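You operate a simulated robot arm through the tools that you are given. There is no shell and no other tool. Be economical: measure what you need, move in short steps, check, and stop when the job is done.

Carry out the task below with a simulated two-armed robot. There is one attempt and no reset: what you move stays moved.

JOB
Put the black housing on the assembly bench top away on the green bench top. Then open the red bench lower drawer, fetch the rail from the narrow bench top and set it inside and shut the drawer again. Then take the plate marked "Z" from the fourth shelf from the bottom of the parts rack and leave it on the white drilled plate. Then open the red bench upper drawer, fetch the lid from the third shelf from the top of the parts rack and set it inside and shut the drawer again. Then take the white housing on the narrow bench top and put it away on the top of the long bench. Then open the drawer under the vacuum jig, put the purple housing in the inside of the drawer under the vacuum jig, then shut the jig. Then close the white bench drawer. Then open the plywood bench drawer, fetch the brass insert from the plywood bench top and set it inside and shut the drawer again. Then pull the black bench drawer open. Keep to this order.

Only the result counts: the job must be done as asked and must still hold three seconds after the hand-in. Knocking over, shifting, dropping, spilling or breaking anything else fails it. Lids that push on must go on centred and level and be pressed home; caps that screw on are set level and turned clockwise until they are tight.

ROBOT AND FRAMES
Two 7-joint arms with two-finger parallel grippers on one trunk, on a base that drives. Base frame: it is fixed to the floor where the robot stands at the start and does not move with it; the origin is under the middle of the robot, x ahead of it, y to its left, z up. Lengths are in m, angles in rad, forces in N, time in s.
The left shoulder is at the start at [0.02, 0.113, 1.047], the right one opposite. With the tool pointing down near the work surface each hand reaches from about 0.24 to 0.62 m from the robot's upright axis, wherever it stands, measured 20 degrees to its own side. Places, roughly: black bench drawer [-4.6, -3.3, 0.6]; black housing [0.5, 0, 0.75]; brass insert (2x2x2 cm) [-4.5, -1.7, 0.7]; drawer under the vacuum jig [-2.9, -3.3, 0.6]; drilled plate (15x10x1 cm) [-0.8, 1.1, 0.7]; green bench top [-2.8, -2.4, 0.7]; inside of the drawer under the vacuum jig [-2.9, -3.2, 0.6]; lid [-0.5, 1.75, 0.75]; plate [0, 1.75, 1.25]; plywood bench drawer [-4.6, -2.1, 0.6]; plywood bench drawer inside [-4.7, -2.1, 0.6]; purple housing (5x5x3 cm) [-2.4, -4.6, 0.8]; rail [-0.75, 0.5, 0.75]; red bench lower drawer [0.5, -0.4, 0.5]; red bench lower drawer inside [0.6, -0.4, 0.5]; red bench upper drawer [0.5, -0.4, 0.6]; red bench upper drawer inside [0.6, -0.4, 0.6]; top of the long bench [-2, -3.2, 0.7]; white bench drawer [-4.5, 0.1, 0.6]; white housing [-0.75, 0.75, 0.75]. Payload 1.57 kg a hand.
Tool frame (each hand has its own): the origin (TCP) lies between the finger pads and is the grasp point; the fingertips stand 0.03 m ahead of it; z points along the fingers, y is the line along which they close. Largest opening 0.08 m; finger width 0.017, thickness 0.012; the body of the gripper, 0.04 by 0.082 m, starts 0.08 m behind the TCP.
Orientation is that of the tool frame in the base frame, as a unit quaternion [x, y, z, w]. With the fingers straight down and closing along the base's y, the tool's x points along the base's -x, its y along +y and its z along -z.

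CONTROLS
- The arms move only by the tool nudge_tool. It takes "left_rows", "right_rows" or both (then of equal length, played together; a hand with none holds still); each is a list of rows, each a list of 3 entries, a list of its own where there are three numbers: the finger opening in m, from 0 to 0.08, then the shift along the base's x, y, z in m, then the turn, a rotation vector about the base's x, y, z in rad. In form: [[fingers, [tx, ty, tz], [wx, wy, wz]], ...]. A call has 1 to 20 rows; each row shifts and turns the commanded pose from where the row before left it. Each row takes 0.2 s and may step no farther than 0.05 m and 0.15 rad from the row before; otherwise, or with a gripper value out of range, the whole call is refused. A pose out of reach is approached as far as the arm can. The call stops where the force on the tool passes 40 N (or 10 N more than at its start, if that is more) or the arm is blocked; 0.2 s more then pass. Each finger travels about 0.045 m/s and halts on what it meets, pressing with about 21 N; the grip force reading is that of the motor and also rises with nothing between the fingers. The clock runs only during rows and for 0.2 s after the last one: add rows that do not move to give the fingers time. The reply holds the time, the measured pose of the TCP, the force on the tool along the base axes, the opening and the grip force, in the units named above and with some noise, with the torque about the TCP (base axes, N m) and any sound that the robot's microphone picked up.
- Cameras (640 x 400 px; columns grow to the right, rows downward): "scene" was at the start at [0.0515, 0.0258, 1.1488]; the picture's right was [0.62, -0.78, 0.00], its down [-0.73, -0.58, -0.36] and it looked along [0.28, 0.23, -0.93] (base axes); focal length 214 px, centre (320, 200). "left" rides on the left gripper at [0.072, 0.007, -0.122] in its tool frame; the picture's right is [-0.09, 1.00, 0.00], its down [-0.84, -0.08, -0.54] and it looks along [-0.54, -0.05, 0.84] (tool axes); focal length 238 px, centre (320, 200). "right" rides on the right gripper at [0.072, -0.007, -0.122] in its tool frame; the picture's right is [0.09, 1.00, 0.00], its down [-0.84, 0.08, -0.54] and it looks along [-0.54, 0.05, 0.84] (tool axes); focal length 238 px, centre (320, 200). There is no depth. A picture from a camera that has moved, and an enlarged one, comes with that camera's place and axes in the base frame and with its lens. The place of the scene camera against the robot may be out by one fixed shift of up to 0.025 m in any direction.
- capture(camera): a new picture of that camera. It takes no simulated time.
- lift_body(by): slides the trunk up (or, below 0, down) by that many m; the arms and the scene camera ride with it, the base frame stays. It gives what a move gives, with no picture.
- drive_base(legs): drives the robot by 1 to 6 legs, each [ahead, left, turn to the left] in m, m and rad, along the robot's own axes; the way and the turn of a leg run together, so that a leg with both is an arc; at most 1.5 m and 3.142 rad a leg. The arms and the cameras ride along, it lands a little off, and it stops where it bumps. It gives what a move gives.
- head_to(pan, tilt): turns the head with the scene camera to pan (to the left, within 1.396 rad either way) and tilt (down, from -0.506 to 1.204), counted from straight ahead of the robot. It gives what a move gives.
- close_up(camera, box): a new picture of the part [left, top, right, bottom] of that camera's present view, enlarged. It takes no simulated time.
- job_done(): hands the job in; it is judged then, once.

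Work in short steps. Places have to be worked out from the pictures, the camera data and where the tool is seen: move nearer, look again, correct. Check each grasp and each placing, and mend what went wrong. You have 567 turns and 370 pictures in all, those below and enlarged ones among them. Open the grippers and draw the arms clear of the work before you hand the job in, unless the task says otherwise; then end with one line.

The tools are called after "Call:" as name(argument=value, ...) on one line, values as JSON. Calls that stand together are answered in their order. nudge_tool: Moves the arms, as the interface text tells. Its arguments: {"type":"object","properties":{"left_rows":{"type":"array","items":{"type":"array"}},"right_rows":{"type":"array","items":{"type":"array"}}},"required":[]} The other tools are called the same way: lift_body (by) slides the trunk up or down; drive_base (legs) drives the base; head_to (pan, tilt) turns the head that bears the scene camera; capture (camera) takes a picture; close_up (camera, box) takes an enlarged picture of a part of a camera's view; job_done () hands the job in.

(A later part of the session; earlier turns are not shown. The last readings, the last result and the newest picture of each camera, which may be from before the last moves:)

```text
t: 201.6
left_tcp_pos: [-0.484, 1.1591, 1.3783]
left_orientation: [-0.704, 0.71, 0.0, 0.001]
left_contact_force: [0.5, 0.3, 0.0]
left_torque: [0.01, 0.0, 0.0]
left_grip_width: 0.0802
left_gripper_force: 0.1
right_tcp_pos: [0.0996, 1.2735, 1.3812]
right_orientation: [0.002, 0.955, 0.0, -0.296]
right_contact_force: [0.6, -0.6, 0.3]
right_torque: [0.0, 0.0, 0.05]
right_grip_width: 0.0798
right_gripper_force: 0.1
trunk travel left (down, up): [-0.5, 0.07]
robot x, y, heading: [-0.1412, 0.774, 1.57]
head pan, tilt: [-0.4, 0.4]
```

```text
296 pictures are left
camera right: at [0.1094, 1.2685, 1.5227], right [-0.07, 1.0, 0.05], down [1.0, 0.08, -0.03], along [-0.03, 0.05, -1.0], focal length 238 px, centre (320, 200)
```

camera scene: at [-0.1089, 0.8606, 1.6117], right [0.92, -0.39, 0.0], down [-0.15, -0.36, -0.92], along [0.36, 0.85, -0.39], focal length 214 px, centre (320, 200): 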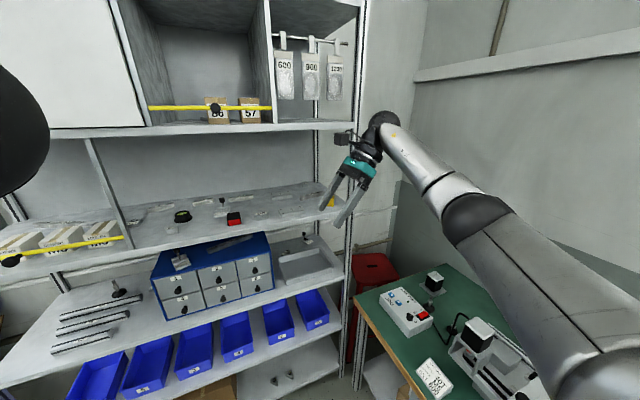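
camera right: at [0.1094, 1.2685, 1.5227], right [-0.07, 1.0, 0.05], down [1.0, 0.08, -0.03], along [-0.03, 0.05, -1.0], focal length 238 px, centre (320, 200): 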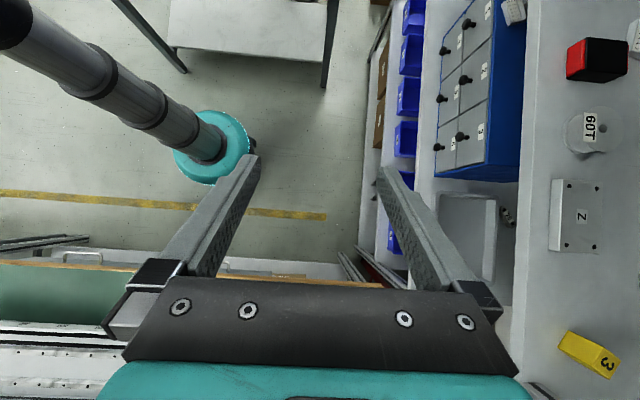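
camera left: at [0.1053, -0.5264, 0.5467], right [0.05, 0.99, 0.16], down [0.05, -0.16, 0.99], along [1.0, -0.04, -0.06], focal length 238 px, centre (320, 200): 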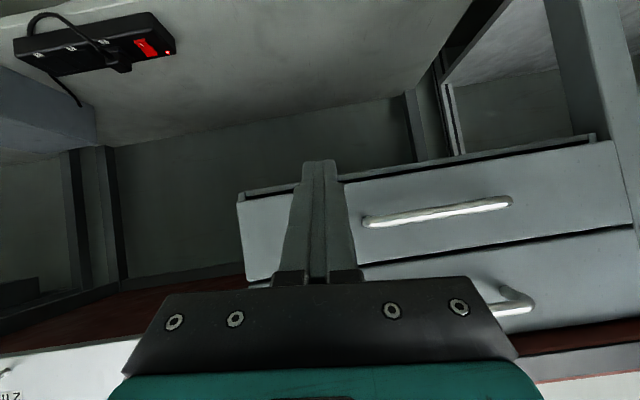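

The forearm reaches straight ahead at a low level, and plate Z is seen at about (0.097, 1.61). I'll draw the left hand back, roll the right hand a further 0.3 rad and lower it to z≈1.30.

Call:
nudge_tool(left_rows=[[0.08, [0, -0.03, 0], [0, 0, 0]], [0.08, [0, -0.03, 0], [0, 0, 0]], [0.08, [0, -0.03, 0], [0, 0, 0]], [0.08, [0, -0.03, 0], [0, 0, 0]]], right_rows=[[0.08, [0, 0, -0.02], [0, 0.1, 0]], [0.08, [0, 0, -0.02], [0, 0.1, 0]], [0.08, [0, 0, -0.02], [0, 0.1, 0]], [0.08, [0, 0, -0.02], [0, 0, 0]]])

Call:
capture(camera="right")

Call:
capture(camera="scene")

```text
t: 202.6
left_tcp_pos: [-0.4842, 1.0358, 1.377]
left_orientation: [-0.704, 0.71, 0.0, 0.001]
left_contact_force: [0.3, -0.4, -0.2]
left_torque: [0.05, 0.03, 0.0]
left_grip_width: 0.08
left_gripper_force: 0.1
right_tcp_pos: [0.1021, 1.2729, 1.3021]
right_orientation: [0.002, 0.9, 0.001, -0.436]
right_contact_force: [-0.1, -0.6, -0.5]
right_torque: [-0.01, -0.01, 0.0]
right_grip_width: 0.0805
right_gripper_force: 0.1
trunk travel left (down, up): [-0.5, 0.07]
robot x, y, heading: [-0.1444, 0.7741, 1.569]
head pan, tilt: [-0.4, 0.4]
```

```text
295 pictures are left
camera right: at [0.1536, 1.2681, 1.4331], right [-0.06, 1.0, 0.07], down [0.94, 0.08, -0.32], along [-0.33, 0.05, -0.94], focal length 238 px, centre (320, 200)
```

right: 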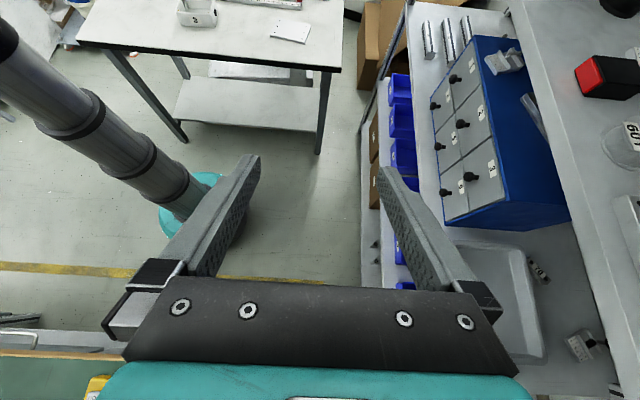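

```text
294 pictures are left
camera scene: at [-0.109, 0.8597, 1.6117], right [0.92, -0.39, 0.0], down [-0.15, -0.36, -0.92], along [0.36, 0.85, -0.39], focal length 214 px, centre (320, 200)
```

scene: 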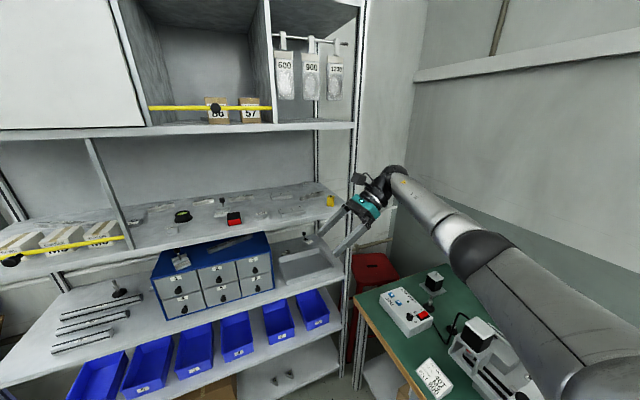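

The right post of the rack stands near x≈0.32, too close to the right wrist in this roll. The left arm mirrored has free room, so I'll return the right hand to its rest pose and give the left hand the mirrored orientation.

Call:
nudge_tool(left_rows=[[0.08, [0, 0, 0], [0, 0, 0.143]], [0.08, [0, 0, 0], [0, 0, 0.143]], [0.08, [0, 0, 0], [0, 0, 0.143]], [0.08, [0, 0, 0], [0, 0, 0.143]], [0.08, [0, 0, 0], [0, 0, 0.143]], [0.08, [0, 0, 0], [0, 0, 0.143]], [0.08, [0, 0, 0], [0, 0, 0.143]], [0.08, [0, 0, 0], [0, 0, 0.143]], [0.08, [0, 0, 0], [0, 0, 0.143]], [0.08, [0, 0, 0], [0, 0, 0.143]], [0.08, [0, 0, 0], [0, 0, 0.143]], [0.08, [0, 0, 0], [0, -0.13, 0]], [0.08, [0, 0, 0], [0, -0.13, 0]], [0.08, [0, 0, 0], [0, -0.13, 0]], [0.08, [0, 0, 0], [0, -0.13, 0]], [0.08, [0, 0, 0], [0, -0.13, 0]], [0.08, [0, 0, 0], [0, -0.13, 0]], [0.08, [0, 0, 0], [0, -0.12, 0]]], right_rows=[[0.08, [0.012, -0.04, 0.02], [0, -0.13, 0]], [0.08, [0.012, -0.04, 0.02], [0, -0.13, 0]], [0.08, [0.012, -0.04, 0.02], [0, -0.13, 0]], [0.08, [0.012, -0.04, 0.02], [0, -0.13, 0]], [0.08, [0.012, -0.04, 0.02], [0, -0.13, 0]], [0.08, [0.012, -0.04, 0.02], [0, -0.13, 0]], [0.08, [0.012, -0.03, 0.02], [0, -0.12, 0]], [0.08, [0, 0, 0], [0, 0, 0.143]], [0.08, [0, 0, 0], [0, 0, 0.143]], [0.08, [0, 0, 0], [0, 0, 0.143]], [0.08, [0, 0, 0], [0, 0, 0.143]], [0.08, [0, 0, 0], [0, 0, 0.143]], [0.08, [0, 0, 0], [0, 0, 0.143]], [0.08, [0, 0, 0], [0, 0, 0.143]], [0.08, [0, 0, 0], [0, 0, 0.143]], [0.08, [0, 0, 0], [0, 0, 0.143]], [0.08, [0, 0, 0], [0, 0, 0.143]], [0.08, [0, 0, 0], [0, 0, 0.143]]])

Call:
head_to(pan=0.5, tilt=0.3)

Call:
capture(camera="scene")

```text
t: 206.4
left_tcp_pos: [-0.4848, 1.0373, 1.3782]
left_orientation: [0.899, -0.002, 0.437, -0.003]
left_contact_force: [0.3, 1.2, 0.3]
left_torque: [0.01, -0.03, 0.02]
left_grip_width: 0.0799
left_gripper_force: 0.1
right_tcp_pos: [0.1729, 1.0148, 1.4366]
right_orientation: [-0.707, 0.707, -0.001, 0.001]
right_contact_force: [-0.1, -0.3, 0.0]
right_torque: [-0.02, 0.01, 0.04]
right_grip_width: 0.08
right_gripper_force: 0.0
right hand out of reach, approached as far as the arm can: row 7
trunk travel left (down, up): [-0.5, 0.07]
robot x, y, heading: [-0.1432, 0.7734, 1.569]
head pan, tilt: [-0.4, 0.4]
```

```text
t: 207.6
left_tcp_pos: [-0.4839, 1.0384, 1.3785]
left_orientation: [0.9, -0.003, 0.436, -0.001]
left_contact_force: [0.5, -0.3, -0.8]
left_torque: [-0.01, 0.02, 0.01]
left_grip_width: 0.08
left_gripper_force: 0.1
right_tcp_pos: [0.175, 1.0165, 1.4357]
right_orientation: [-0.707, 0.707, 0.0, 0.0]
right_contact_force: [0.9, -0.6, -0.5]
right_torque: [-0.02, 0.03, -0.02]
right_grip_width: 0.0802
right_gripper_force: 0.0
trunk travel left (down, up): [-0.5, 0.07]
robot x, y, heading: [-0.1471, 0.7719, 1.571]
head pan, tilt: [0.499, 0.3]
```

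```text
293 pictures are left
camera scene: at [-0.1898, 0.8578, 1.6209], right [0.88, 0.48, 0.0], down [0.14, -0.26, -0.96], along [-0.46, 0.84, -0.3], focal length 214 px, centre (320, 200)
```

scene: 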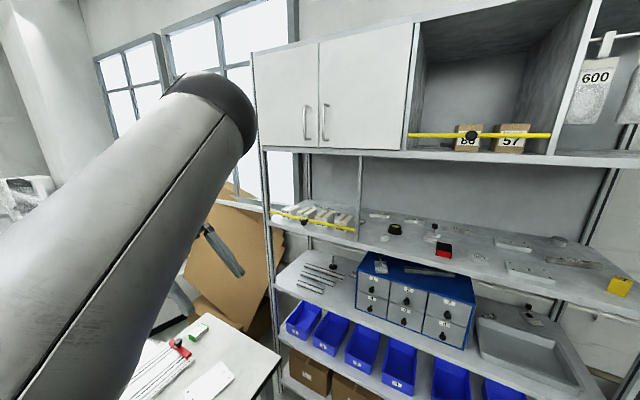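

The left elbow sits high. I'll back off from the rack and stretch the left hand straight ahead to see whether the elbow settles lower.

Call:
drive_base(legs=[[-0.25, -0.1, 0]])

Call:
nudge_tool(left_rows=[[0.08, [0.03, 0.03, -0.01], [0, 0, 0]], [0.08, [0.03, 0.03, -0.01], [0, 0, 0]], [0.08, [0.03, 0.03, -0.01], [0, 0, 0]], [0.08, [0.03, 0.03, -0.01], [0, 0, 0]], [0.08, [0.03, 0.03, -0.01], [0, 0, 0]], [0.08, [0.03, 0.03, -0.01], [0, 0, 0]], [0.08, [0.03, 0.03, 0], [0, 0, 0]], [0.08, [0.03, 0.03, 0], [0, 0, 0]], [0.08, [0.03, 0.03, 0], [0, 0, 0]], [0.08, [0.03, 0.03, 0], [0, 0, 0]]])

Call:
head_to(pan=0.2, tilt=0.4)

Call:
capture(camera="scene")

```text
t: 209.5
left_tcp_pos: [-0.3851, 0.7877, 1.3785]
left_orientation: [0.901, -0.001, 0.435, -0.003]
left_contact_force: [-0.5, -0.4, -0.1]
left_torque: [0.05, -0.03, 0.01]
left_grip_width: 0.0797
left_gripper_force: 0.0
right_tcp_pos: [0.2755, 0.7665, 1.4357]
right_orientation: [0.708, -0.707, 0.001, 0.001]
right_contact_force: [0.1, -0.2, 0.0]
right_torque: [-0.02, 0.04, 0.03]
right_grip_width: 0.0797
right_gripper_force: 0.1
trunk travel left (down, up): [-0.5, 0.07]
robot x, y, heading: [-0.0395, 0.5216, 1.571]
head pan, tilt: [0.499, 0.3]
```

```text
t: 211.7
left_tcp_pos: [-0.088, 1.0864, 1.3176]
left_orientation: [0.9, 0.0, 0.436, -0.002]
left_contact_force: [-0.9, 0.1, -0.9]
left_torque: [-0.01, -0.01, 0.01]
left_grip_width: 0.08
left_gripper_force: 0.1
right_tcp_pos: [0.274, 0.7692, 1.4358]
right_orientation: [0.708, -0.707, 0.001, 0.0]
right_contact_force: [-1.2, -0.5, -0.5]
right_torque: [-0.01, 0.0, 0.01]
right_grip_width: 0.0799
right_gripper_force: 0.1
trunk travel left (down, up): [-0.5, 0.07]
robot x, y, heading: [-0.0421, 0.5255, 1.566]
head pan, tilt: [0.499, 0.3]
```

```text
t: 212.5
left_tcp_pos: [-0.087, 1.0863, 1.3182]
left_orientation: [0.9, -0.001, 0.435, -0.003]
left_contact_force: [0.0, 0.0, -0.1]
left_torque: [0.01, 0.0, 0.0]
left_grip_width: 0.0798
left_gripper_force: 0.0
right_tcp_pos: [0.2736, 0.7683, 1.4349]
right_orientation: [0.708, -0.707, 0.0, 0.0]
right_contact_force: [-0.7, 0.4, -0.9]
right_torque: [0.01, 0.02, -0.02]
right_grip_width: 0.0801
right_gripper_force: 0.0
trunk travel left (down, up): [-0.5, 0.07]
robot x, y, heading: [-0.0439, 0.5224, 1.575]
head pan, tilt: [0.201, 0.4]
```

```text
292 pictures are left
camera scene: at [-0.0635, 0.617, 1.6117], right [0.98, 0.2, 0.0], down [0.08, -0.38, -0.92], along [-0.19, 0.9, -0.39], focal length 214 px, centre (320, 200)
```

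scene: 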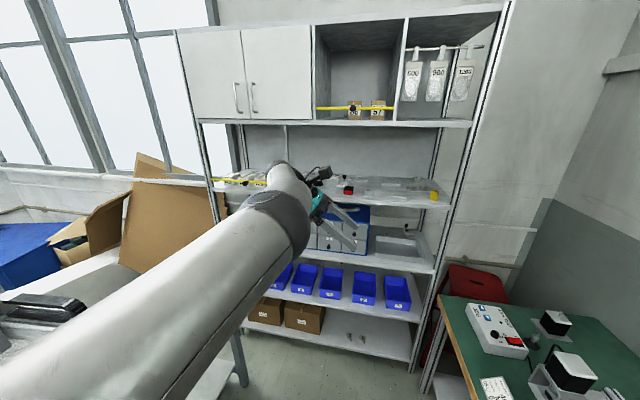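

The forearm now lies level at about z 1.45, which fits under the upper shelf. I'll drive toward the rack so the hand stops just in front of the shelf edge.

Call:
drive_base(legs=[[0.36, -0.08, 0]])

Call:
capture(camera="left")

Call:
capture(camera="scene")

```text
t: 214.9
left_tcp_pos: [-0.007, 1.45, 1.3169]
left_orientation: [0.9, -0.001, 0.435, -0.002]
left_contact_force: [0.4, -0.2, 0.3]
left_torque: [-0.02, -0.01, -0.01]
left_grip_width: 0.0802
left_gripper_force: 0.1
right_tcp_pos: [0.3532, 1.1313, 1.4364]
right_orientation: [0.708, -0.706, 0.001, 0.001]
right_contact_force: [-0.2, 1.1, 0.9]
right_torque: [-0.02, -0.03, -0.01]
right_grip_width: 0.0801
right_gripper_force: 0.0
trunk travel left (down, up): [-0.5, 0.07]
robot x, y, heading: [0.0395, 0.8841, 1.575]
head pan, tilt: [0.201, 0.4]
```

```text
291 pictures are left
camera left: at [-0.0579, 1.4424, 1.4495], right [-0.06, -1.0, -0.08], down [-0.94, 0.08, -0.32], along [0.32, 0.06, -0.94], focal length 238 px, centre (320, 200)
```

left: 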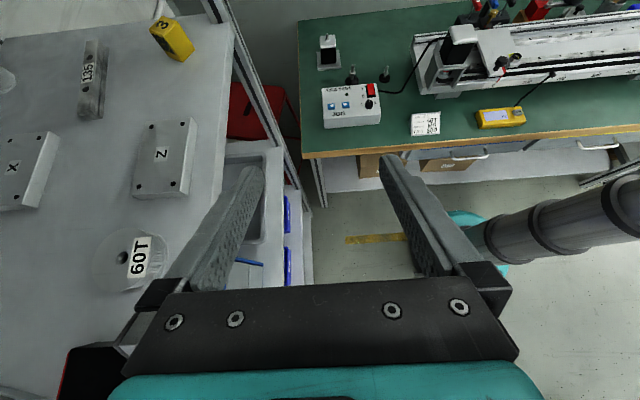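

```text
290 pictures are left
camera scene: at [0.0161, 0.9809, 1.6116], right [0.98, 0.2, 0.0], down [0.08, -0.38, -0.92], along [-0.19, 0.9, -0.39], focal length 214 px, centre (320, 200)
```

scene: 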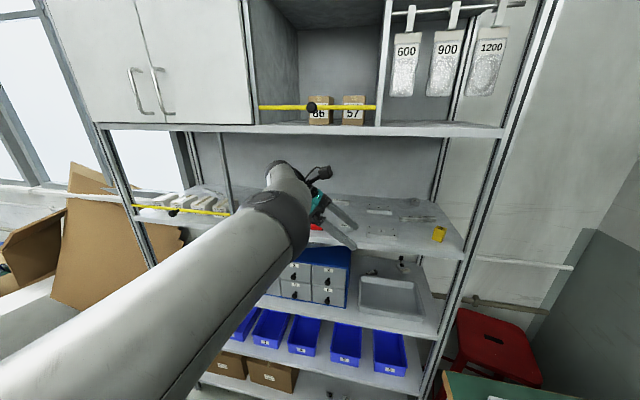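

Plate Z is seen about (0.085, 1.62). I'll move the hand in over it at z≈1.30 (wrist top ≈1.49, under the shelf above at 1.526).

Call:
nudge_tool(left_rows=[[0.08, [0.019, 0.033, -0.004], [0, 0, 0]], [0.08, [0.019, 0.033, -0.004], [0, 0, 0]], [0.08, [0.019, 0.033, -0.004], [0, 0, 0]], [0.08, [0.019, 0.033, -0.004], [0, 0, 0]], [0.08, [0.019, 0.033, 0], [0, 0, 0]], [0.08, [0, 0, 0], [0, 0, 0]]])

Call:
capture(camera="left")

Call:
capture(camera="scene")

```text
t: 216.3
left_tcp_pos: [0.0553, 1.4704, 1.2952]
left_orientation: [0.9, -0.001, 0.436, -0.002]
left_contact_force: [0.4, -0.3, 0.2]
left_torque: [0.0, 0.02, 0.02]
left_grip_width: 0.0801
left_gripper_force: 0.1
left hand out of reach, approached as far as the arm can: row 1, 2, 3, 4, 5
right_tcp_pos: [0.3533, 1.1316, 1.4367]
right_orientation: [-0.707, 0.707, -0.001, 0.0]
right_contact_force: [0.3, -0.9, 0.5]
right_torque: [0.02, 0.0, 0.0]
right_grip_width: 0.0798
right_gripper_force: 0.2
trunk travel left (down, up): [-0.5, 0.07]
robot x, y, heading: [0.0308, 0.8882, 1.576]
head pan, tilt: [0.201, 0.4]
```

```text
289 pictures are left
camera left: at [0.0042, 1.4619, 1.4266], right [-0.06, -1.0, -0.08], down [-0.94, 0.08, -0.32], along [0.32, 0.06, -0.94], focal length 238 px, centre (320, 200)
```

left: 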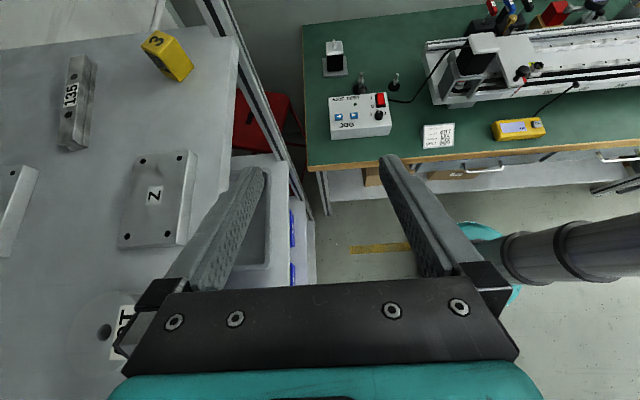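

```text
288 pictures are left
camera scene: at [0.0153, 0.9804, 1.6116], right [0.98, 0.2, 0.0], down [0.08, -0.38, -0.92], along [-0.19, 0.9, -0.39], focal length 214 px, centre (320, 200)
```

scene: 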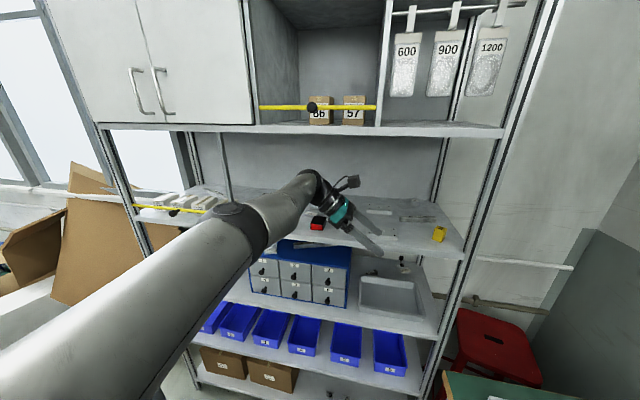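

The arm is at full stretch; plate corners give centre (0.0845, 1.620), 9 x 5.8 cm, aligned with the axes. I'll drive 0.14 m nearer with the hand at this height, clear above the parts.

Call:
drive_base(legs=[[0.14, 0, 0]])

Call:
capture(camera="left")

Call:
capture(camera="scene")

```text
t: 217.6
left_tcp_pos: [0.0537, 1.6093, 1.2951]
left_orientation: [0.9, 0.001, 0.435, -0.003]
left_contact_force: [-0.4, 0.4, -0.5]
left_torque: [-0.02, 0.0, -0.02]
left_grip_width: 0.0798
left_gripper_force: 0.0
right_tcp_pos: [0.3522, 1.2723, 1.4353]
right_orientation: [0.709, -0.705, 0.0, 0.0]
right_contact_force: [-0.1, 0.4, 0.3]
right_torque: [-0.03, 0.01, -0.01]
right_grip_width: 0.0799
right_gripper_force: 0.1
trunk travel left (down, up): [-0.5, 0.07]
robot x, y, heading: [0.0346, 1.0298, 1.578]
head pan, tilt: [0.201, 0.4]
```

```text
287 pictures are left
camera left: at [0.0025, 1.6016, 1.4264], right [-0.05, -1.0, -0.08], down [-0.94, 0.08, -0.32], along [0.32, 0.06, -0.94], focal length 238 px, centre (320, 200)
```

left: 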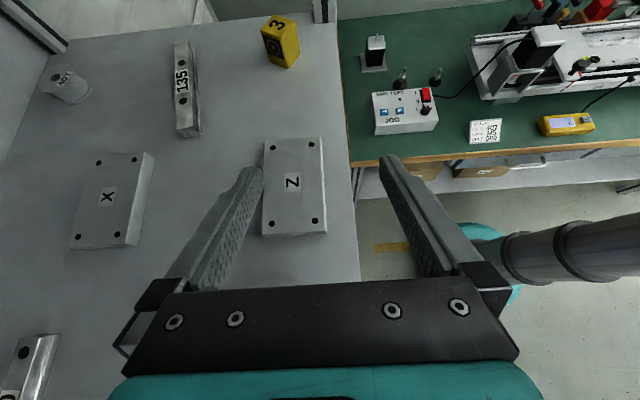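

```text
286 pictures are left
camera scene: at [0.0152, 1.1204, 1.6116], right [0.98, 0.2, 0.0], down [0.08, -0.38, -0.92], along [-0.19, 0.9, -0.39], focal length 214 px, centre (320, 200)
```

scene: 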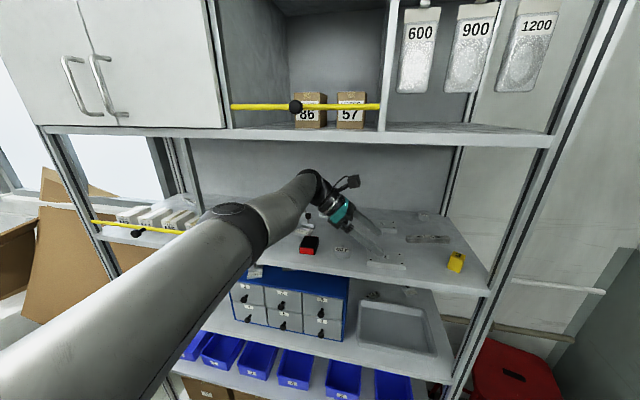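

Triangulating the views: plate centre (0.090, 1.638), top z≈1.217 (shelf ≈1.204). I'll drive 4 cm nearer and bring the fingers astride it.

Call:
drive_base(legs=[[0.04, 0, 0]])

Call:
nudge_tool(left_rows=[[0.08, [0.017, -0.006, -0.015], [0, 0, 0]], [0.08, [0.017, -0.005, -0.015], [0, 0, 0]], [0.08, [0, 0, 0], [0, 0, 0]]])

Call:
capture(camera="left")

```text
t: 218.5
left_tcp_pos: [0.0524, 1.6476, 1.2944]
left_orientation: [0.9, 0.0, 0.435, -0.003]
left_contact_force: [0.3, -0.1, -0.6]
left_torque: [-0.04, -0.03, 0.0]
left_grip_width: 0.0802
left_gripper_force: 0.0
right_tcp_pos: [0.3518, 1.3123, 1.4348]
right_orientation: [0.709, -0.705, 0.0, 0.0]
right_contact_force: [-0.8, 1.1, 0.4]
right_torque: [-0.05, -0.01, -0.03]
right_grip_width: 0.0799
right_gripper_force: 0.2
trunk travel left (down, up): [-0.5, 0.07]
robot x, y, heading: [0.0383, 1.0671, 1.577]
head pan, tilt: [0.201, 0.4]
```

```text
t: 219.3
left_tcp_pos: [0.0875, 1.6411, 1.2662]
left_orientation: [0.9, -0.001, 0.435, -0.002]
left_contact_force: [0.7, -0.2, 0.2]
left_torque: [0.05, -0.02, -0.02]
left_grip_width: 0.08
left_gripper_force: 0.0
left hand out of reach, approached as far as the arm can: row 1
right_tcp_pos: [0.3517, 1.309, 1.4359]
right_orientation: [0.71, -0.705, 0.0, 0.0]
right_contact_force: [-0.4, 0.8, 0.7]
right_torque: [-0.03, -0.02, 0.03]
right_grip_width: 0.08
right_gripper_force: 0.0
trunk travel left (down, up): [-0.5, 0.07]
robot x, y, heading: [0.0369, 1.0675, 1.575]
head pan, tilt: [0.201, 0.4]
```

```text
285 pictures are left
camera left: at [0.0362, 1.6333, 1.3969], right [-0.05, -1.0, -0.08], down [-0.94, 0.08, -0.32], along [0.32, 0.06, -0.94], focal length 238 px, centre (320, 200)
```

left: 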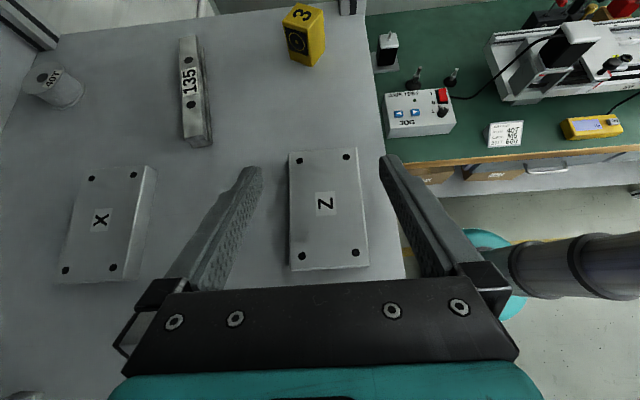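

The plate is centred between the fingers (y≈1.638). I'll descend carefully to just above the shelf.

Call:
nudge_tool(left_rows=[[0.08, [0, -0.003, -0.012], [0, 0, 0]], [0.08, [0, 0, -0.01], [0, 0, 0]], [0.08, [0, 0, -0.006], [0, 0, 0]], [0.08, [0, 0, 0], [0, 0, 0]]])

Call:
capture(camera="left")

```text
t: 220.3
left_tcp_pos: [0.0873, 1.6411, 1.238]
left_orientation: [0.9, 0.0, 0.436, -0.004]
left_contact_force: [-0.7, 0.0, -0.7]
left_torque: [0.0, -0.02, 0.01]
left_grip_width: 0.08
left_gripper_force: 0.1
left hand out of reach, approached as far as the arm can: row 1
right_tcp_pos: [0.3519, 1.3101, 1.4354]
right_orientation: [0.709, -0.705, 0.0, 0.001]
right_contact_force: [0.3, 1.5, -0.1]
right_torque: [0.0, 0.02, 0.04]
right_grip_width: 0.08
right_gripper_force: 0.1
trunk travel left (down, up): [-0.5, 0.07]
robot x, y, heading: [0.0367, 1.0655, 1.576]
head pan, tilt: [0.201, 0.4]
```

```text
284 pictures are left
camera left: at [0.0365, 1.6324, 1.3684], right [-0.05, -1.0, -0.08], down [-0.94, 0.08, -0.32], along [0.32, 0.06, -0.94], focal length 238 px, centre (320, 200)
```

left: 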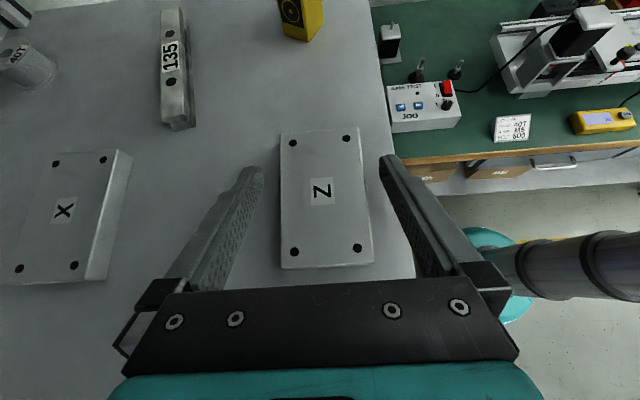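

Shifting 3 mm toward the robot and stepping down until the tips nearly touch the shelf.

Call:
nudge_tool(left_rows=[[0.08, [0, -0.003, -0.004], [0, 0, 0]], [0.08, [0, 0, -0.004], [0, 0, 0]], [0.08, [0, 0, 0], [0, 0, 0]]])

Call:
nudge_tool(left_rows=[[0.08, [0, 0, -0.003], [0, 0, 0]], [0.08, [0, 0, -0.003], [0, 0, 0]], [0.08, [0, 0, 0], [0, 0, 0]]])

```text
t: 221.1
left_tcp_pos: [0.0862, 1.6374, 1.2286]
left_orientation: [0.9, 0.0, 0.435, -0.003]
left_contact_force: [0.0, -0.4, -0.9]
left_torque: [-0.01, 0.02, -0.02]
left_grip_width: 0.0804
left_gripper_force: 0.1
right_tcp_pos: [0.3528, 1.3109, 1.436]
right_orientation: [0.709, -0.705, 0.0, 0.0]
right_contact_force: [0.4, 0.0, -0.1]
right_torque: [0.0, -0.01, 0.01]
right_grip_width: 0.0801
right_gripper_force: 0.1
trunk travel left (down, up): [-0.5, 0.07]
robot x, y, heading: [0.0372, 1.0664, 1.576]
head pan, tilt: [0.201, 0.4]
```

```text
t: 221.9
left_tcp_pos: [0.0873, 1.6373, 1.2248]
left_orientation: [0.899, 0.001, 0.438, -0.005]
left_contact_force: [-0.8, 1.0, 13.2]
left_torque: [-0.54, -0.2, -0.04]
left_grip_width: 0.0795
left_gripper_force: 0.0
right_tcp_pos: [0.3512, 1.3103, 1.4364]
right_orientation: [0.709, -0.705, 0.001, -0.001]
right_contact_force: [-0.1, -0.5, 0.2]
right_torque: [-0.02, 0.0, -0.03]
right_grip_width: 0.08
right_gripper_force: 0.0
trunk travel left (down, up): [-0.5, 0.07]
robot x, y, heading: [0.0365, 1.0677, 1.578]
head pan, tilt: [0.201, 0.4]
```

Contact with the shelf. I'll rise 2 mm and close on the plate.

Call:
nudge_tool(left_rows=[[0.08, [0, 0, 0.003], [0, 0, 0]], [0.05, [0, 0, 0], [0, 0, 0]], [0.05, [0, 0, 0], [0, 0, 0]], [0.05, [0, 0, 0], [0, 0, 0]], [0.05, [0, 0, 0], [0, 0, 0]]])

Call:
capture(camera="left")

```text
t: 223.1
left_tcp_pos: [0.087, 1.6362, 1.2255]
left_orientation: [0.9, 0.001, 0.435, -0.004]
left_contact_force: [0.5, -1.7, 0.6]
left_torque: [-0.16, 0.0, 0.02]
left_grip_width: 0.0599
left_gripper_force: 21.0
right_tcp_pos: [0.3521, 1.311, 1.436]
right_orientation: [0.709, -0.705, 0.0, 0.0]
right_contact_force: [-0.1, 0.1, -0.5]
right_torque: [-0.02, -0.02, -0.01]
right_grip_width: 0.0803
right_gripper_force: 0.1
trunk travel left (down, up): [-0.5, 0.07]
robot x, y, heading: [0.0385, 1.067, 1.575]
head pan, tilt: [0.201, 0.4]
```

```text
283 pictures are left
camera left: at [0.0366, 1.6292, 1.3571], right [-0.05, -1.0, -0.08], down [-0.94, 0.08, -0.32], along [0.32, 0.06, -0.94], focal length 238 px, centre (320, 200)
```

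left: 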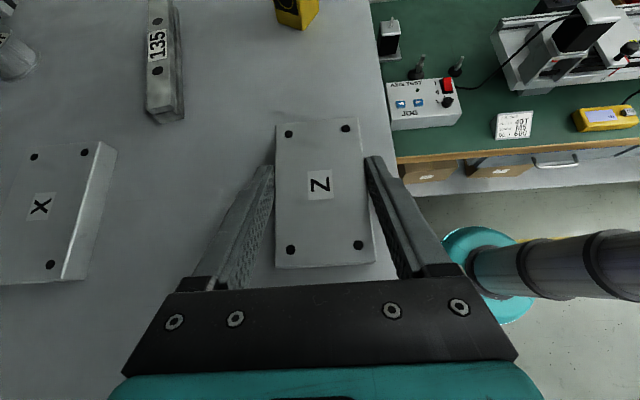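

Gripped at 6.0 cm. I'll lift 5 cm and check, then back straight out.

Call:
nudge_tool(left_rows=[[0.04, [0, 0, 0.01], [0, 0, 0]], [0.04, [0, 0, 0.02], [0, 0, 0]], [0.04, [0, 0, 0.025], [0, 0, 0]], [0.04, [0, 0, 0], [0, 0, 0]]])

Call:
capture(camera="left")

```text
t: 224.1
left_tcp_pos: [0.0874, 1.6429, 1.2805]
left_orientation: [0.9, 0.0, 0.435, -0.002]
left_contact_force: [0.3, 0.9, -3.5]
left_torque: [0.01, 0.0, -0.02]
left_grip_width: 0.0595
left_gripper_force: 20.2
left hand out of reach, approached as far as the arm can: row 3
right_tcp_pos: [0.3514, 1.3098, 1.4357]
right_orientation: [0.709, -0.705, 0.0, 0.001]
right_contact_force: [0.2, 0.5, 0.7]
right_torque: [0.06, -0.01, -0.01]
right_grip_width: 0.0798
right_gripper_force: 0.0
trunk travel left (down, up): [-0.5, 0.07]
robot x, y, heading: [0.0356, 1.0629, 1.576]
head pan, tilt: [0.201, 0.4]
```

```text
282 pictures are left
camera left: at [0.0373, 1.6353, 1.412], right [-0.06, -1.0, -0.08], down [-0.94, 0.08, -0.32], along [0.32, 0.05, -0.94], focal length 238 px, centre (320, 200)
```

left: 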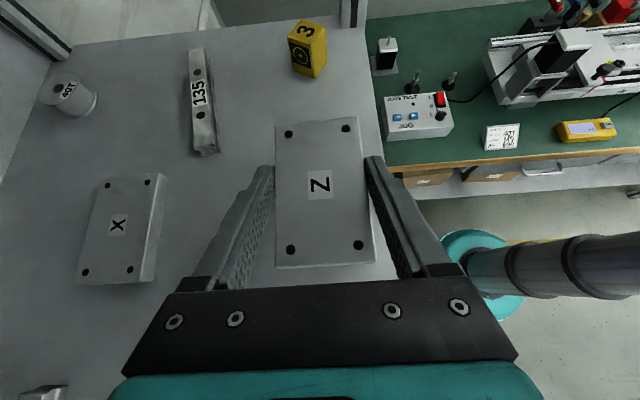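

The plate is held (about 3.5 N). I'll back straight out of the rack by half a metre.

Call:
drive_base(legs=[[-0.5, 0, 0]])

Call:
nudge_tool(left_rows=[[0.04, [-0.02, -0.01, 0], [0, 0.13, 0]], [0.04, [-0.02, -0.01, 0], [0, 0.13, 0]], [0.04, [-0.02, -0.01, 0], [0, 0.13, 0]], [0.04, [-0.02, -0.01, 0], [0, 0.13, 0]], [0.04, [-0.02, -0.01, 0], [0, 0.13, 0]], [0.04, [-0.02, -0.01, 0], [0, 0.13, 0]], [0.04, [-0.02, -0.01, 0], [0, 0.12, 0]], [0.04, [-0.02, -0.01, 0], [0, 0, 0]], [0.04, [-0.02, -0.01, 0], [0, 0, 0]]])

Call:
lift_body(by=-0.35)

Call:
head_to(pan=0.9, tilt=0.6)

Call:
capture(camera="scene")

```text
t: 227.1
left_tcp_pos: [0.0867, 1.144, 1.2798]
left_orientation: [0.9, 0.006, 0.435, -0.005]
left_contact_force: [0.1, 0.0, -2.3]
left_torque: [0.0, 0.0, 0.02]
left_grip_width: 0.0598
left_gripper_force: 20.7
right_tcp_pos: [0.3554, 0.8156, 1.4366]
right_orientation: [0.713, -0.701, 0.0, -0.001]
right_contact_force: [-0.4, -0.1, 0.4]
right_torque: [0.04, 0.01, 0.0]
right_grip_width: 0.0801
right_gripper_force: 0.0
trunk travel left (down, up): [-0.5, 0.07]
robot x, y, heading: [0.0418, 0.5704, 1.59]
head pan, tilt: [0.201, 0.4]
```

```text
t: 229.1
left_tcp_pos: [-0.0839, 1.1421, 1.2857]
left_orientation: [1.0, 0.002, 0.0, -0.005]
left_contact_force: [0.1, -0.8, -2.6]
left_torque: [-0.05, -0.02, 0.01]
left_grip_width: 0.0597
left_gripper_force: 21.1
left hand out of reach, approached as far as the arm can: row 1, 2, 3, 4, 5, 6, 7, 8, 9
right_tcp_pos: [0.3547, 0.8169, 1.4352]
right_orientation: [0.714, -0.701, 0.001, 0.0]
right_contact_force: [0.1, -0.6, -0.5]
right_torque: [0.02, 0.03, 0.01]
right_grip_width: 0.0802
right_gripper_force: 0.1
trunk travel left (down, up): [-0.5, 0.07]
robot x, y, heading: [0.0433, 0.5728, 1.59]
head pan, tilt: [0.201, 0.4]
```

```text
t: 232.5
left_tcp_pos: [-0.0835, 1.1431, 0.934]
left_orientation: [1.0, 0.003, 0.0, -0.005]
left_contact_force: [0.0, 0.6, -2.6]
left_torque: [0.01, -0.02, -0.01]
left_grip_width: 0.0598
left_gripper_force: 21.0
right_tcp_pos: [0.3546, 0.8146, 1.0863]
right_orientation: [0.713, -0.701, 0.001, 0.001]
right_contact_force: [0.0, 0.0, -0.8]
right_torque: [0.01, 0.02, 0.03]
right_grip_width: 0.0797
right_gripper_force: 0.1
trunk travel left (down, up): [-0.15, 0.42]
robot x, y, heading: [0.0429, 0.5677, 1.587]
head pan, tilt: [0.201, 0.4]
```

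```text
t: 233.5
left_tcp_pos: [-0.0821, 1.143, 0.9345]
left_orientation: [1.0, 0.002, 0.0, -0.005]
left_contact_force: [-0.2, -0.5, -2.8]
left_torque: [0.0, 0.0, 0.02]
left_grip_width: 0.0598
left_gripper_force: 21.1
right_tcp_pos: [0.355, 0.8148, 1.0862]
right_orientation: [0.713, -0.701, 0.001, 0.0]
right_contact_force: [0.1, -0.7, -1.2]
right_torque: [0.02, -0.03, -0.03]
right_grip_width: 0.0798
right_gripper_force: 0.1
trunk travel left (down, up): [-0.15, 0.42]
robot x, y, heading: [0.0397, 0.5668, 1.593]
head pan, tilt: [0.901, 0.6]
```

```text
281 pictures are left
camera scene: at [-0.0307, 0.6224, 1.2434], right [0.61, 0.79, 0.0], down [0.45, -0.34, -0.83], along [-0.66, 0.5, -0.56], focal length 214 px, centre (320, 200)
```

scene: 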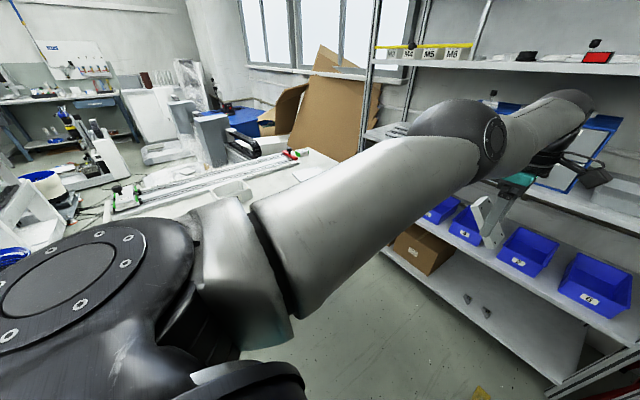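

Plate held vertical-hand now. I'll turn left to face -x toward the narrow bench, then look.

Call:
drive_base(legs=[[0, 0, 1.55], [0.15, -0.45, 0]])

Call:
nudge_tool(left_rows=[[0.04, [0.03, 0, 0.01], [0, 0, 0]], [0.04, [0.03, 0, 0.01], [0, 0, 0]], [0.04, [0.03, 0, 0.01], [0, 0, 0]]])

Call:
head_to(pan=-0.3, tilt=0.9)

Call:
capture(camera="scene")

Call:
capture(camera="left")

```text
t: 240.2
left_tcp_pos: [-0.6919, 0.8812, 0.9336]
left_orientation: [0.702, 0.712, -0.004, -0.004]
left_contact_force: [-0.2, 1.0, -2.5]
left_torque: [0.03, -0.03, 0.01]
left_grip_width: 0.0598
left_gripper_force: 21.2
right_tcp_pos: [-0.3669, 1.3209, 1.0851]
right_orientation: [1.0, 0.013, 0.002, 0.0]
right_contact_force: [0.3, 0.8, -1.1]
right_torque: [0.01, 0.0, -0.02]
right_grip_width: 0.08
right_gripper_force: 0.0
trunk travel left (down, up): [-0.15, 0.42]
robot x, y, heading: [-0.1175, 1.0094, -3.113]
head pan, tilt: [0.901, 0.6]
```

```text
t: 241.0
left_tcp_pos: [-0.6845, 0.8892, 0.9753]
left_orientation: [0.702, 0.712, -0.004, -0.004]
left_contact_force: [1.4, 0.3, -2.7]
left_torque: [0.01, 0.02, -0.04]
left_grip_width: 0.0597
left_gripper_force: 21.0
left hand out of reach, approached as far as the arm can: row 1, 2, 3
right_tcp_pos: [-0.3671, 1.3207, 1.0864]
right_orientation: [1.0, 0.012, 0.0, 0.0]
right_contact_force: [-0.1, 0.3, 0.9]
right_torque: [-0.01, -0.01, -0.03]
right_grip_width: 0.0802
right_gripper_force: 0.0
trunk travel left (down, up): [-0.15, 0.42]
robot x, y, heading: [-0.1161, 1.0126, -3.117]
head pan, tilt: [0.901, 0.6]
```

```text
t: 242.4
left_tcp_pos: [-0.686, 0.8889, 0.9751]
left_orientation: [0.702, 0.712, -0.002, -0.003]
left_contact_force: [0.0, -0.6, -2.4]
left_torque: [0.02, 0.0, -0.01]
left_grip_width: 0.0596
left_gripper_force: 20.9
right_tcp_pos: [-0.3673, 1.3215, 1.0861]
right_orientation: [1.0, 0.013, 0.001, 0.001]
right_contact_force: [0.1, -0.3, -0.1]
right_torque: [-0.01, 0.01, 0.0]
right_grip_width: 0.08
right_gripper_force: 0.0
trunk travel left (down, up): [-0.15, 0.42]
robot x, y, heading: [-0.1167, 1.0092, -3.116]
head pan, tilt: [-0.3, 0.901]
```

```text
280 pictures are left
camera scene: at [-0.202, 1.022, 1.2186], right [0.27, 0.96, 0.0], down [0.75, -0.21, -0.62], along [-0.6, 0.17, -0.78], focal length 214 px, centre (320, 200)
```

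scene: 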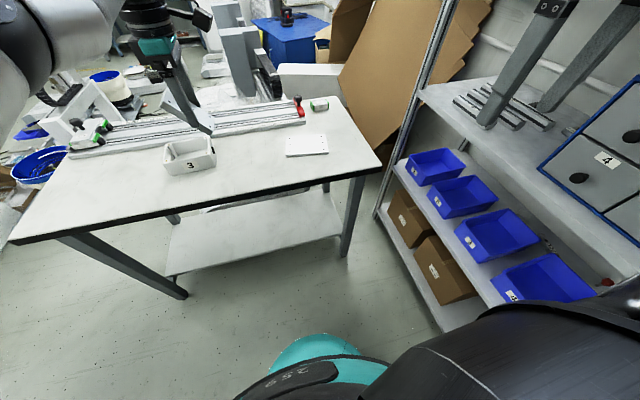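

```text
279 pictures are left
camera left: at [-0.6785, 0.9612, 1.0959], right [1.0, -0.08, -0.01], down [-0.06, -0.84, 0.54], along [-0.05, -0.54, -0.84], focal length 238 px, centre (320, 200)
```

left: 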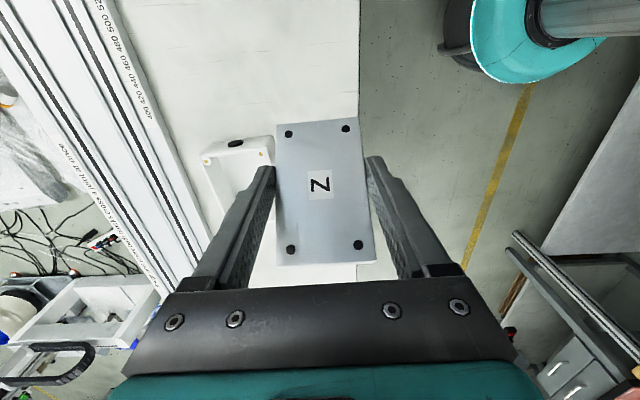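

The drilled plate is centred about (-0.825, 1.15), its long side turned ~0.2 rad from y. I'll turn the base right by 0.43 so the left arm faces it, and move closer.

Call:
drive_base(legs=[[0, 0, -0.43], [0.14, 0.13, 0]])

Call:
capture(camera="scene")

Call:
capture(camera="left")

```text
t: 245.2
left_tcp_pos: [-0.864, 1.0712, 0.9735]
left_orientation: [0.837, 0.547, -0.001, -0.004]
left_contact_force: [0.1, -0.4, -2.1]
left_torque: [0.0, -0.01, -0.02]
left_grip_width: 0.0598
left_gripper_force: 20.9
right_tcp_pos: [-0.3956, 1.3331, 1.0863]
right_orientation: [0.98, -0.199, 0.001, -0.001]
right_contact_force: [0.0, -0.3, -0.4]
right_torque: [0.01, -0.03, -0.01]
right_grip_width: 0.0798
right_gripper_force: 0.1
trunk travel left (down, up): [-0.15, 0.42]
robot x, y, heading: [-0.2958, 0.9495, 2.737]
head pan, tilt: [-0.3, 0.901]
```

```text
278 pictures are left
camera scene: at [-0.3651, 0.9897, 1.2186], right [0.65, 0.76, 0.0], down [0.6, -0.51, -0.62], along [-0.47, 0.4, -0.78], focal length 214 px, centre (320, 200)
```

scene: 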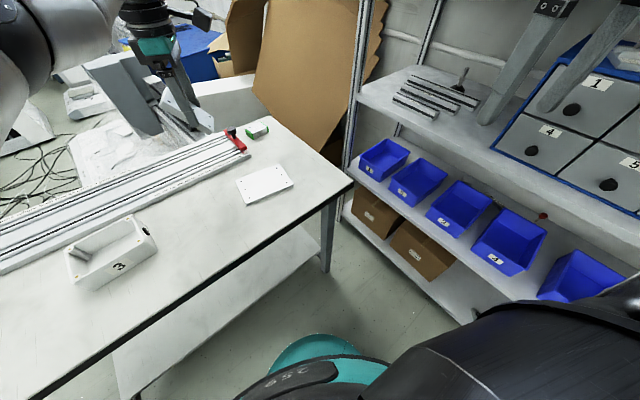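

```text
277 pictures are left
camera left: at [-0.8273, 1.1338, 1.0959], right [0.87, -0.48, -0.01], down [-0.4, -0.74, 0.54], along [-0.27, -0.47, -0.84], focal length 238 px, centre (320, 200)
```

left: 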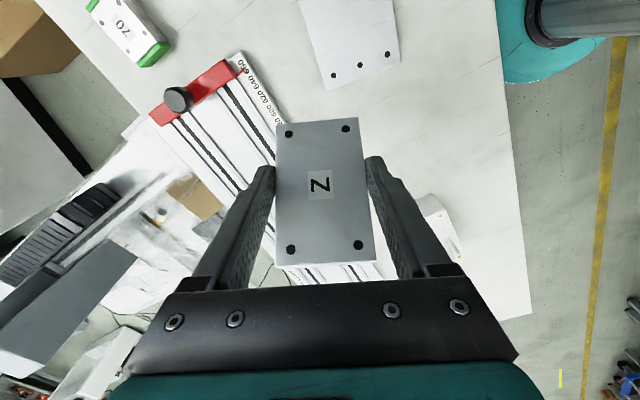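

From the hand camera the drilled plate's near end is at about (-0.80, 1.08) and it's turned -0.21 rad, so its centre is ≈(-0.785, 1.155). I'll move the held plate over it, yawing +0.2.

Call:
nudge_tool(left_rows=[[0.04, [0.016, 0.017, -0.01], [0, 0, 0.051]], [0.04, [0.016, 0.017, -0.01], [0, 0, 0.051]], [0.04, [0.016, 0.017, -0.01], [0, 0, 0.051]], [0.04, [0.016, 0.017, -0.01], [0, 0, 0.052]], [0.04, [0.015, 0.016, -0.01], [0, 0, 0]], [0.04, [0, 0, 0], [0, 0, 0]]])

Call:
capture(camera="left")

```text
t: 246.6
left_tcp_pos: [-0.7994, 1.1656, 0.9272]
left_orientation: [0.777, 0.63, -0.002, -0.003]
left_contact_force: [0.2, 0.2, -2.5]
left_torque: [0.0, -0.04, -0.03]
left_grip_width: 0.0596
left_gripper_force: 21.2
left hand out of reach, approached as far as the arm can: row 1, 2, 3, 4
right_tcp_pos: [-0.3942, 1.3321, 1.0865]
right_orientation: [0.98, -0.2, 0.001, 0.0]
right_contact_force: [-0.1, -0.4, 0.5]
right_torque: [0.01, -0.04, 0.0]
right_grip_width: 0.0801
right_gripper_force: 0.0
trunk travel left (down, up): [-0.15, 0.42]
robot x, y, heading: [-0.2922, 0.9447, 2.74]
head pan, tilt: [-0.3, 0.901]
```

```text
276 pictures are left
camera left: at [-0.7764, 1.2353, 1.0483], right [0.96, -0.3, -0.01], down [-0.24, -0.8, 0.54], along [-0.17, -0.52, -0.84], focal length 238 px, centre (320, 200)
```

left: 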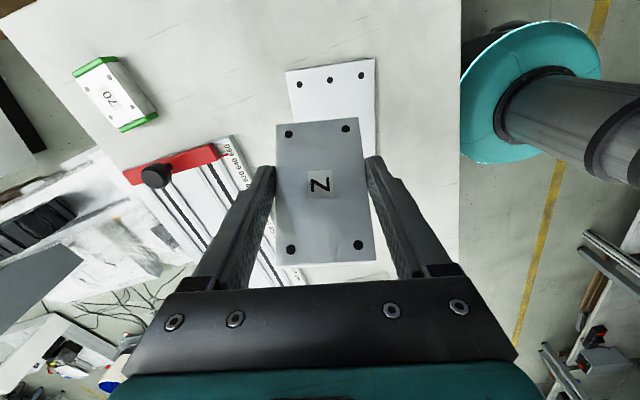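

The plate was gripped with the hand rolled 0.9 rad, so it now hangs tilted; I must roll the hand by 0.9 about its closing axis again to set it level. I'll do that at this height and shift slightly.

Call:
nudge_tool(left_rows=[[0.04, [0.002, -0.003, 0], [0.1257, -0.0265, 0]], [0.04, [0.002, -0.003, 0], [0.1257, -0.0265, 0]], [0.04, [0.002, -0.003, 0], [0.1257, -0.0265, 0]], [0.04, [0.002, -0.003, 0], [0.1257, -0.0265, 0]], [0.04, [0.002, -0.003, 0], [0.1257, -0.0265, 0]], [0.04, [0.002, -0.003, 0], [0.1257, -0.0265, 0]], [0.04, [0, 0, 0], [0.1257, -0.0265, 0]], [0.04, [0, 0, 0], [0, 0, 0]]])

Call:
capture(camera="left")

Call:
capture(camera="scene")

```text
t: 248.4
left_tcp_pos: [-0.8556, 1.1946, 0.9295]
left_orientation: [0.698, 0.568, 0.335, -0.277]
left_contact_force: [-0.9, -0.4, -2.9]
left_torque: [-0.01, 0.01, 0.01]
left_grip_width: 0.0598
left_gripper_force: 20.8
left hand out of reach, approached as far as the arm can: row 1, 2, 3, 4, 5, 6, 7
right_tcp_pos: [-0.3951, 1.3333, 1.0864]
right_orientation: [0.98, -0.199, 0.002, -0.001]
right_contact_force: [-0.3, -0.9, -0.1]
right_torque: [0.03, 0.01, -0.01]
right_grip_width: 0.0798
right_gripper_force: 0.0
trunk travel left (down, up): [-0.15, 0.42]
robot x, y, heading: [-0.2941, 0.9453, 2.748]
head pan, tilt: [-0.3, 0.901]
```

```text
275 pictures are left
camera left: at [-0.8584, 1.1428, 1.0608], right [0.96, -0.26, -0.08], down [-0.27, -0.91, -0.32], along [0.01, 0.33, -0.94], focal length 238 px, centre (320, 200)
```

left: 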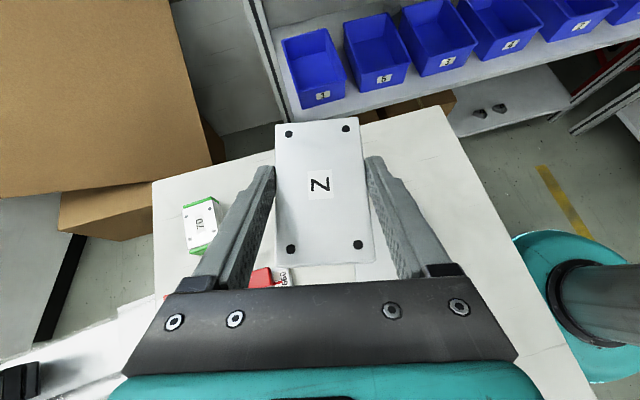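

```text
274 pictures are left
camera scene: at [-0.3646, 0.99, 1.2186], right [0.65, 0.76, 0.0], down [0.6, -0.51, -0.62], along [-0.47, 0.4, -0.78], focal length 214 px, centre (320, 200)
```

scene: 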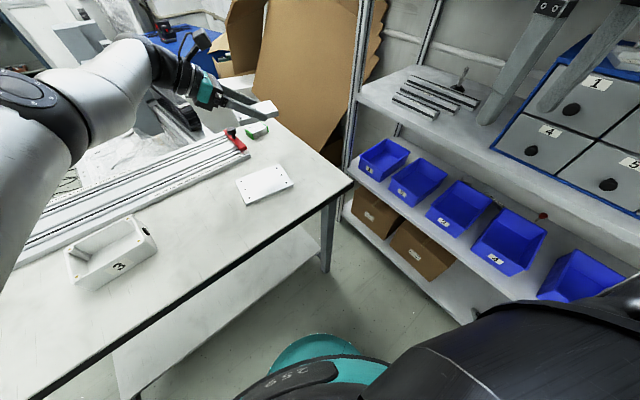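

The plate is level now, but the arm can't come closer in this roll, so I'll shift the base back 8 cm to bring it over the drilled plate.

Call:
drive_base(legs=[[-0.082, 0.017, 0]])

Call:
nudge_tool(left_rows=[[0.04, [0, 0, -0.04], [0, 0, 0]], [0.04, [0, 0, -0.04], [0, 0, 0]], [0.04, [0, 0, 0], [0, 0, 0]]])

Call:
capture(camera="left")

Call:
capture(camera="scene")

```text
t: 249.5
left_tcp_pos: [-0.7858, 1.1454, 0.9295]
left_orientation: [0.698, 0.569, 0.335, -0.277]
left_contact_force: [0.4, -0.5, -3.0]
left_torque: [0.0, 0.01, 0.04]
left_grip_width: 0.0597
left_gripper_force: 21.0
right_tcp_pos: [-0.3256, 1.2854, 1.0873]
right_orientation: [0.98, -0.198, 0.0, 0.0]
right_contact_force: [0.4, 0.1, 0.2]
right_torque: [0.0, 0.01, -0.01]
right_grip_width: 0.08
right_gripper_force: 0.0
trunk travel left (down, up): [-0.15, 0.42]
robot x, y, heading: [-0.2262, 0.904, 2.737]
head pan, tilt: [-0.3, 0.901]
```

```text
t: 250.3
left_tcp_pos: [-0.7791, 1.1424, 0.8518]
left_orientation: [0.699, 0.568, 0.335, -0.277]
left_contact_force: [-0.1, -0.1, -2.8]
left_torque: [-0.04, -0.02, 0.01]
left_grip_width: 0.0596
left_gripper_force: 21.0
left hand out of reach, approached as far as the arm can: row 1, 2
right_tcp_pos: [-0.3265, 1.2861, 1.0857]
right_orientation: [0.98, -0.199, 0.0, 0.0]
right_contact_force: [0.5, 0.1, 0.3]
right_torque: [0.02, -0.02, -0.02]
right_grip_width: 0.0797
right_gripper_force: 0.0
trunk travel left (down, up): [-0.15, 0.42]
robot x, y, heading: [-0.2268, 0.8983, 2.745]
head pan, tilt: [-0.3, 0.901]
```

```text
273 pictures are left
camera left: at [-0.7819, 1.0914, 0.9836], right [0.96, -0.26, -0.08], down [-0.27, -0.91, -0.32], along [0.01, 0.33, -0.94], focal length 238 px, centre (320, 200)
```

left: 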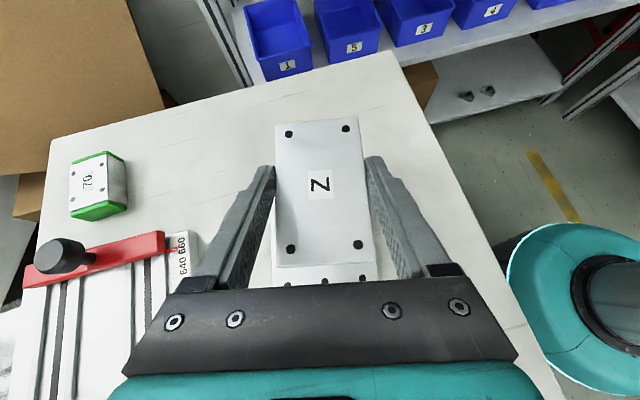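

```text
272 pictures are left
camera scene: at [-0.2961, 0.9427, 1.2186], right [0.64, 0.76, 0.0], down [0.6, -0.51, -0.62], along [-0.47, 0.4, -0.78], focal length 214 px, centre (320, 200)
```

scene: 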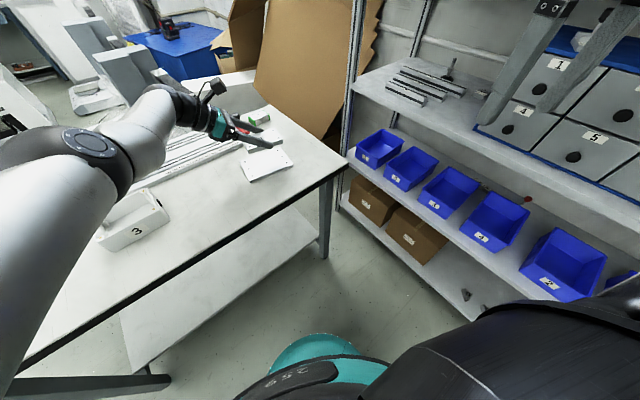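

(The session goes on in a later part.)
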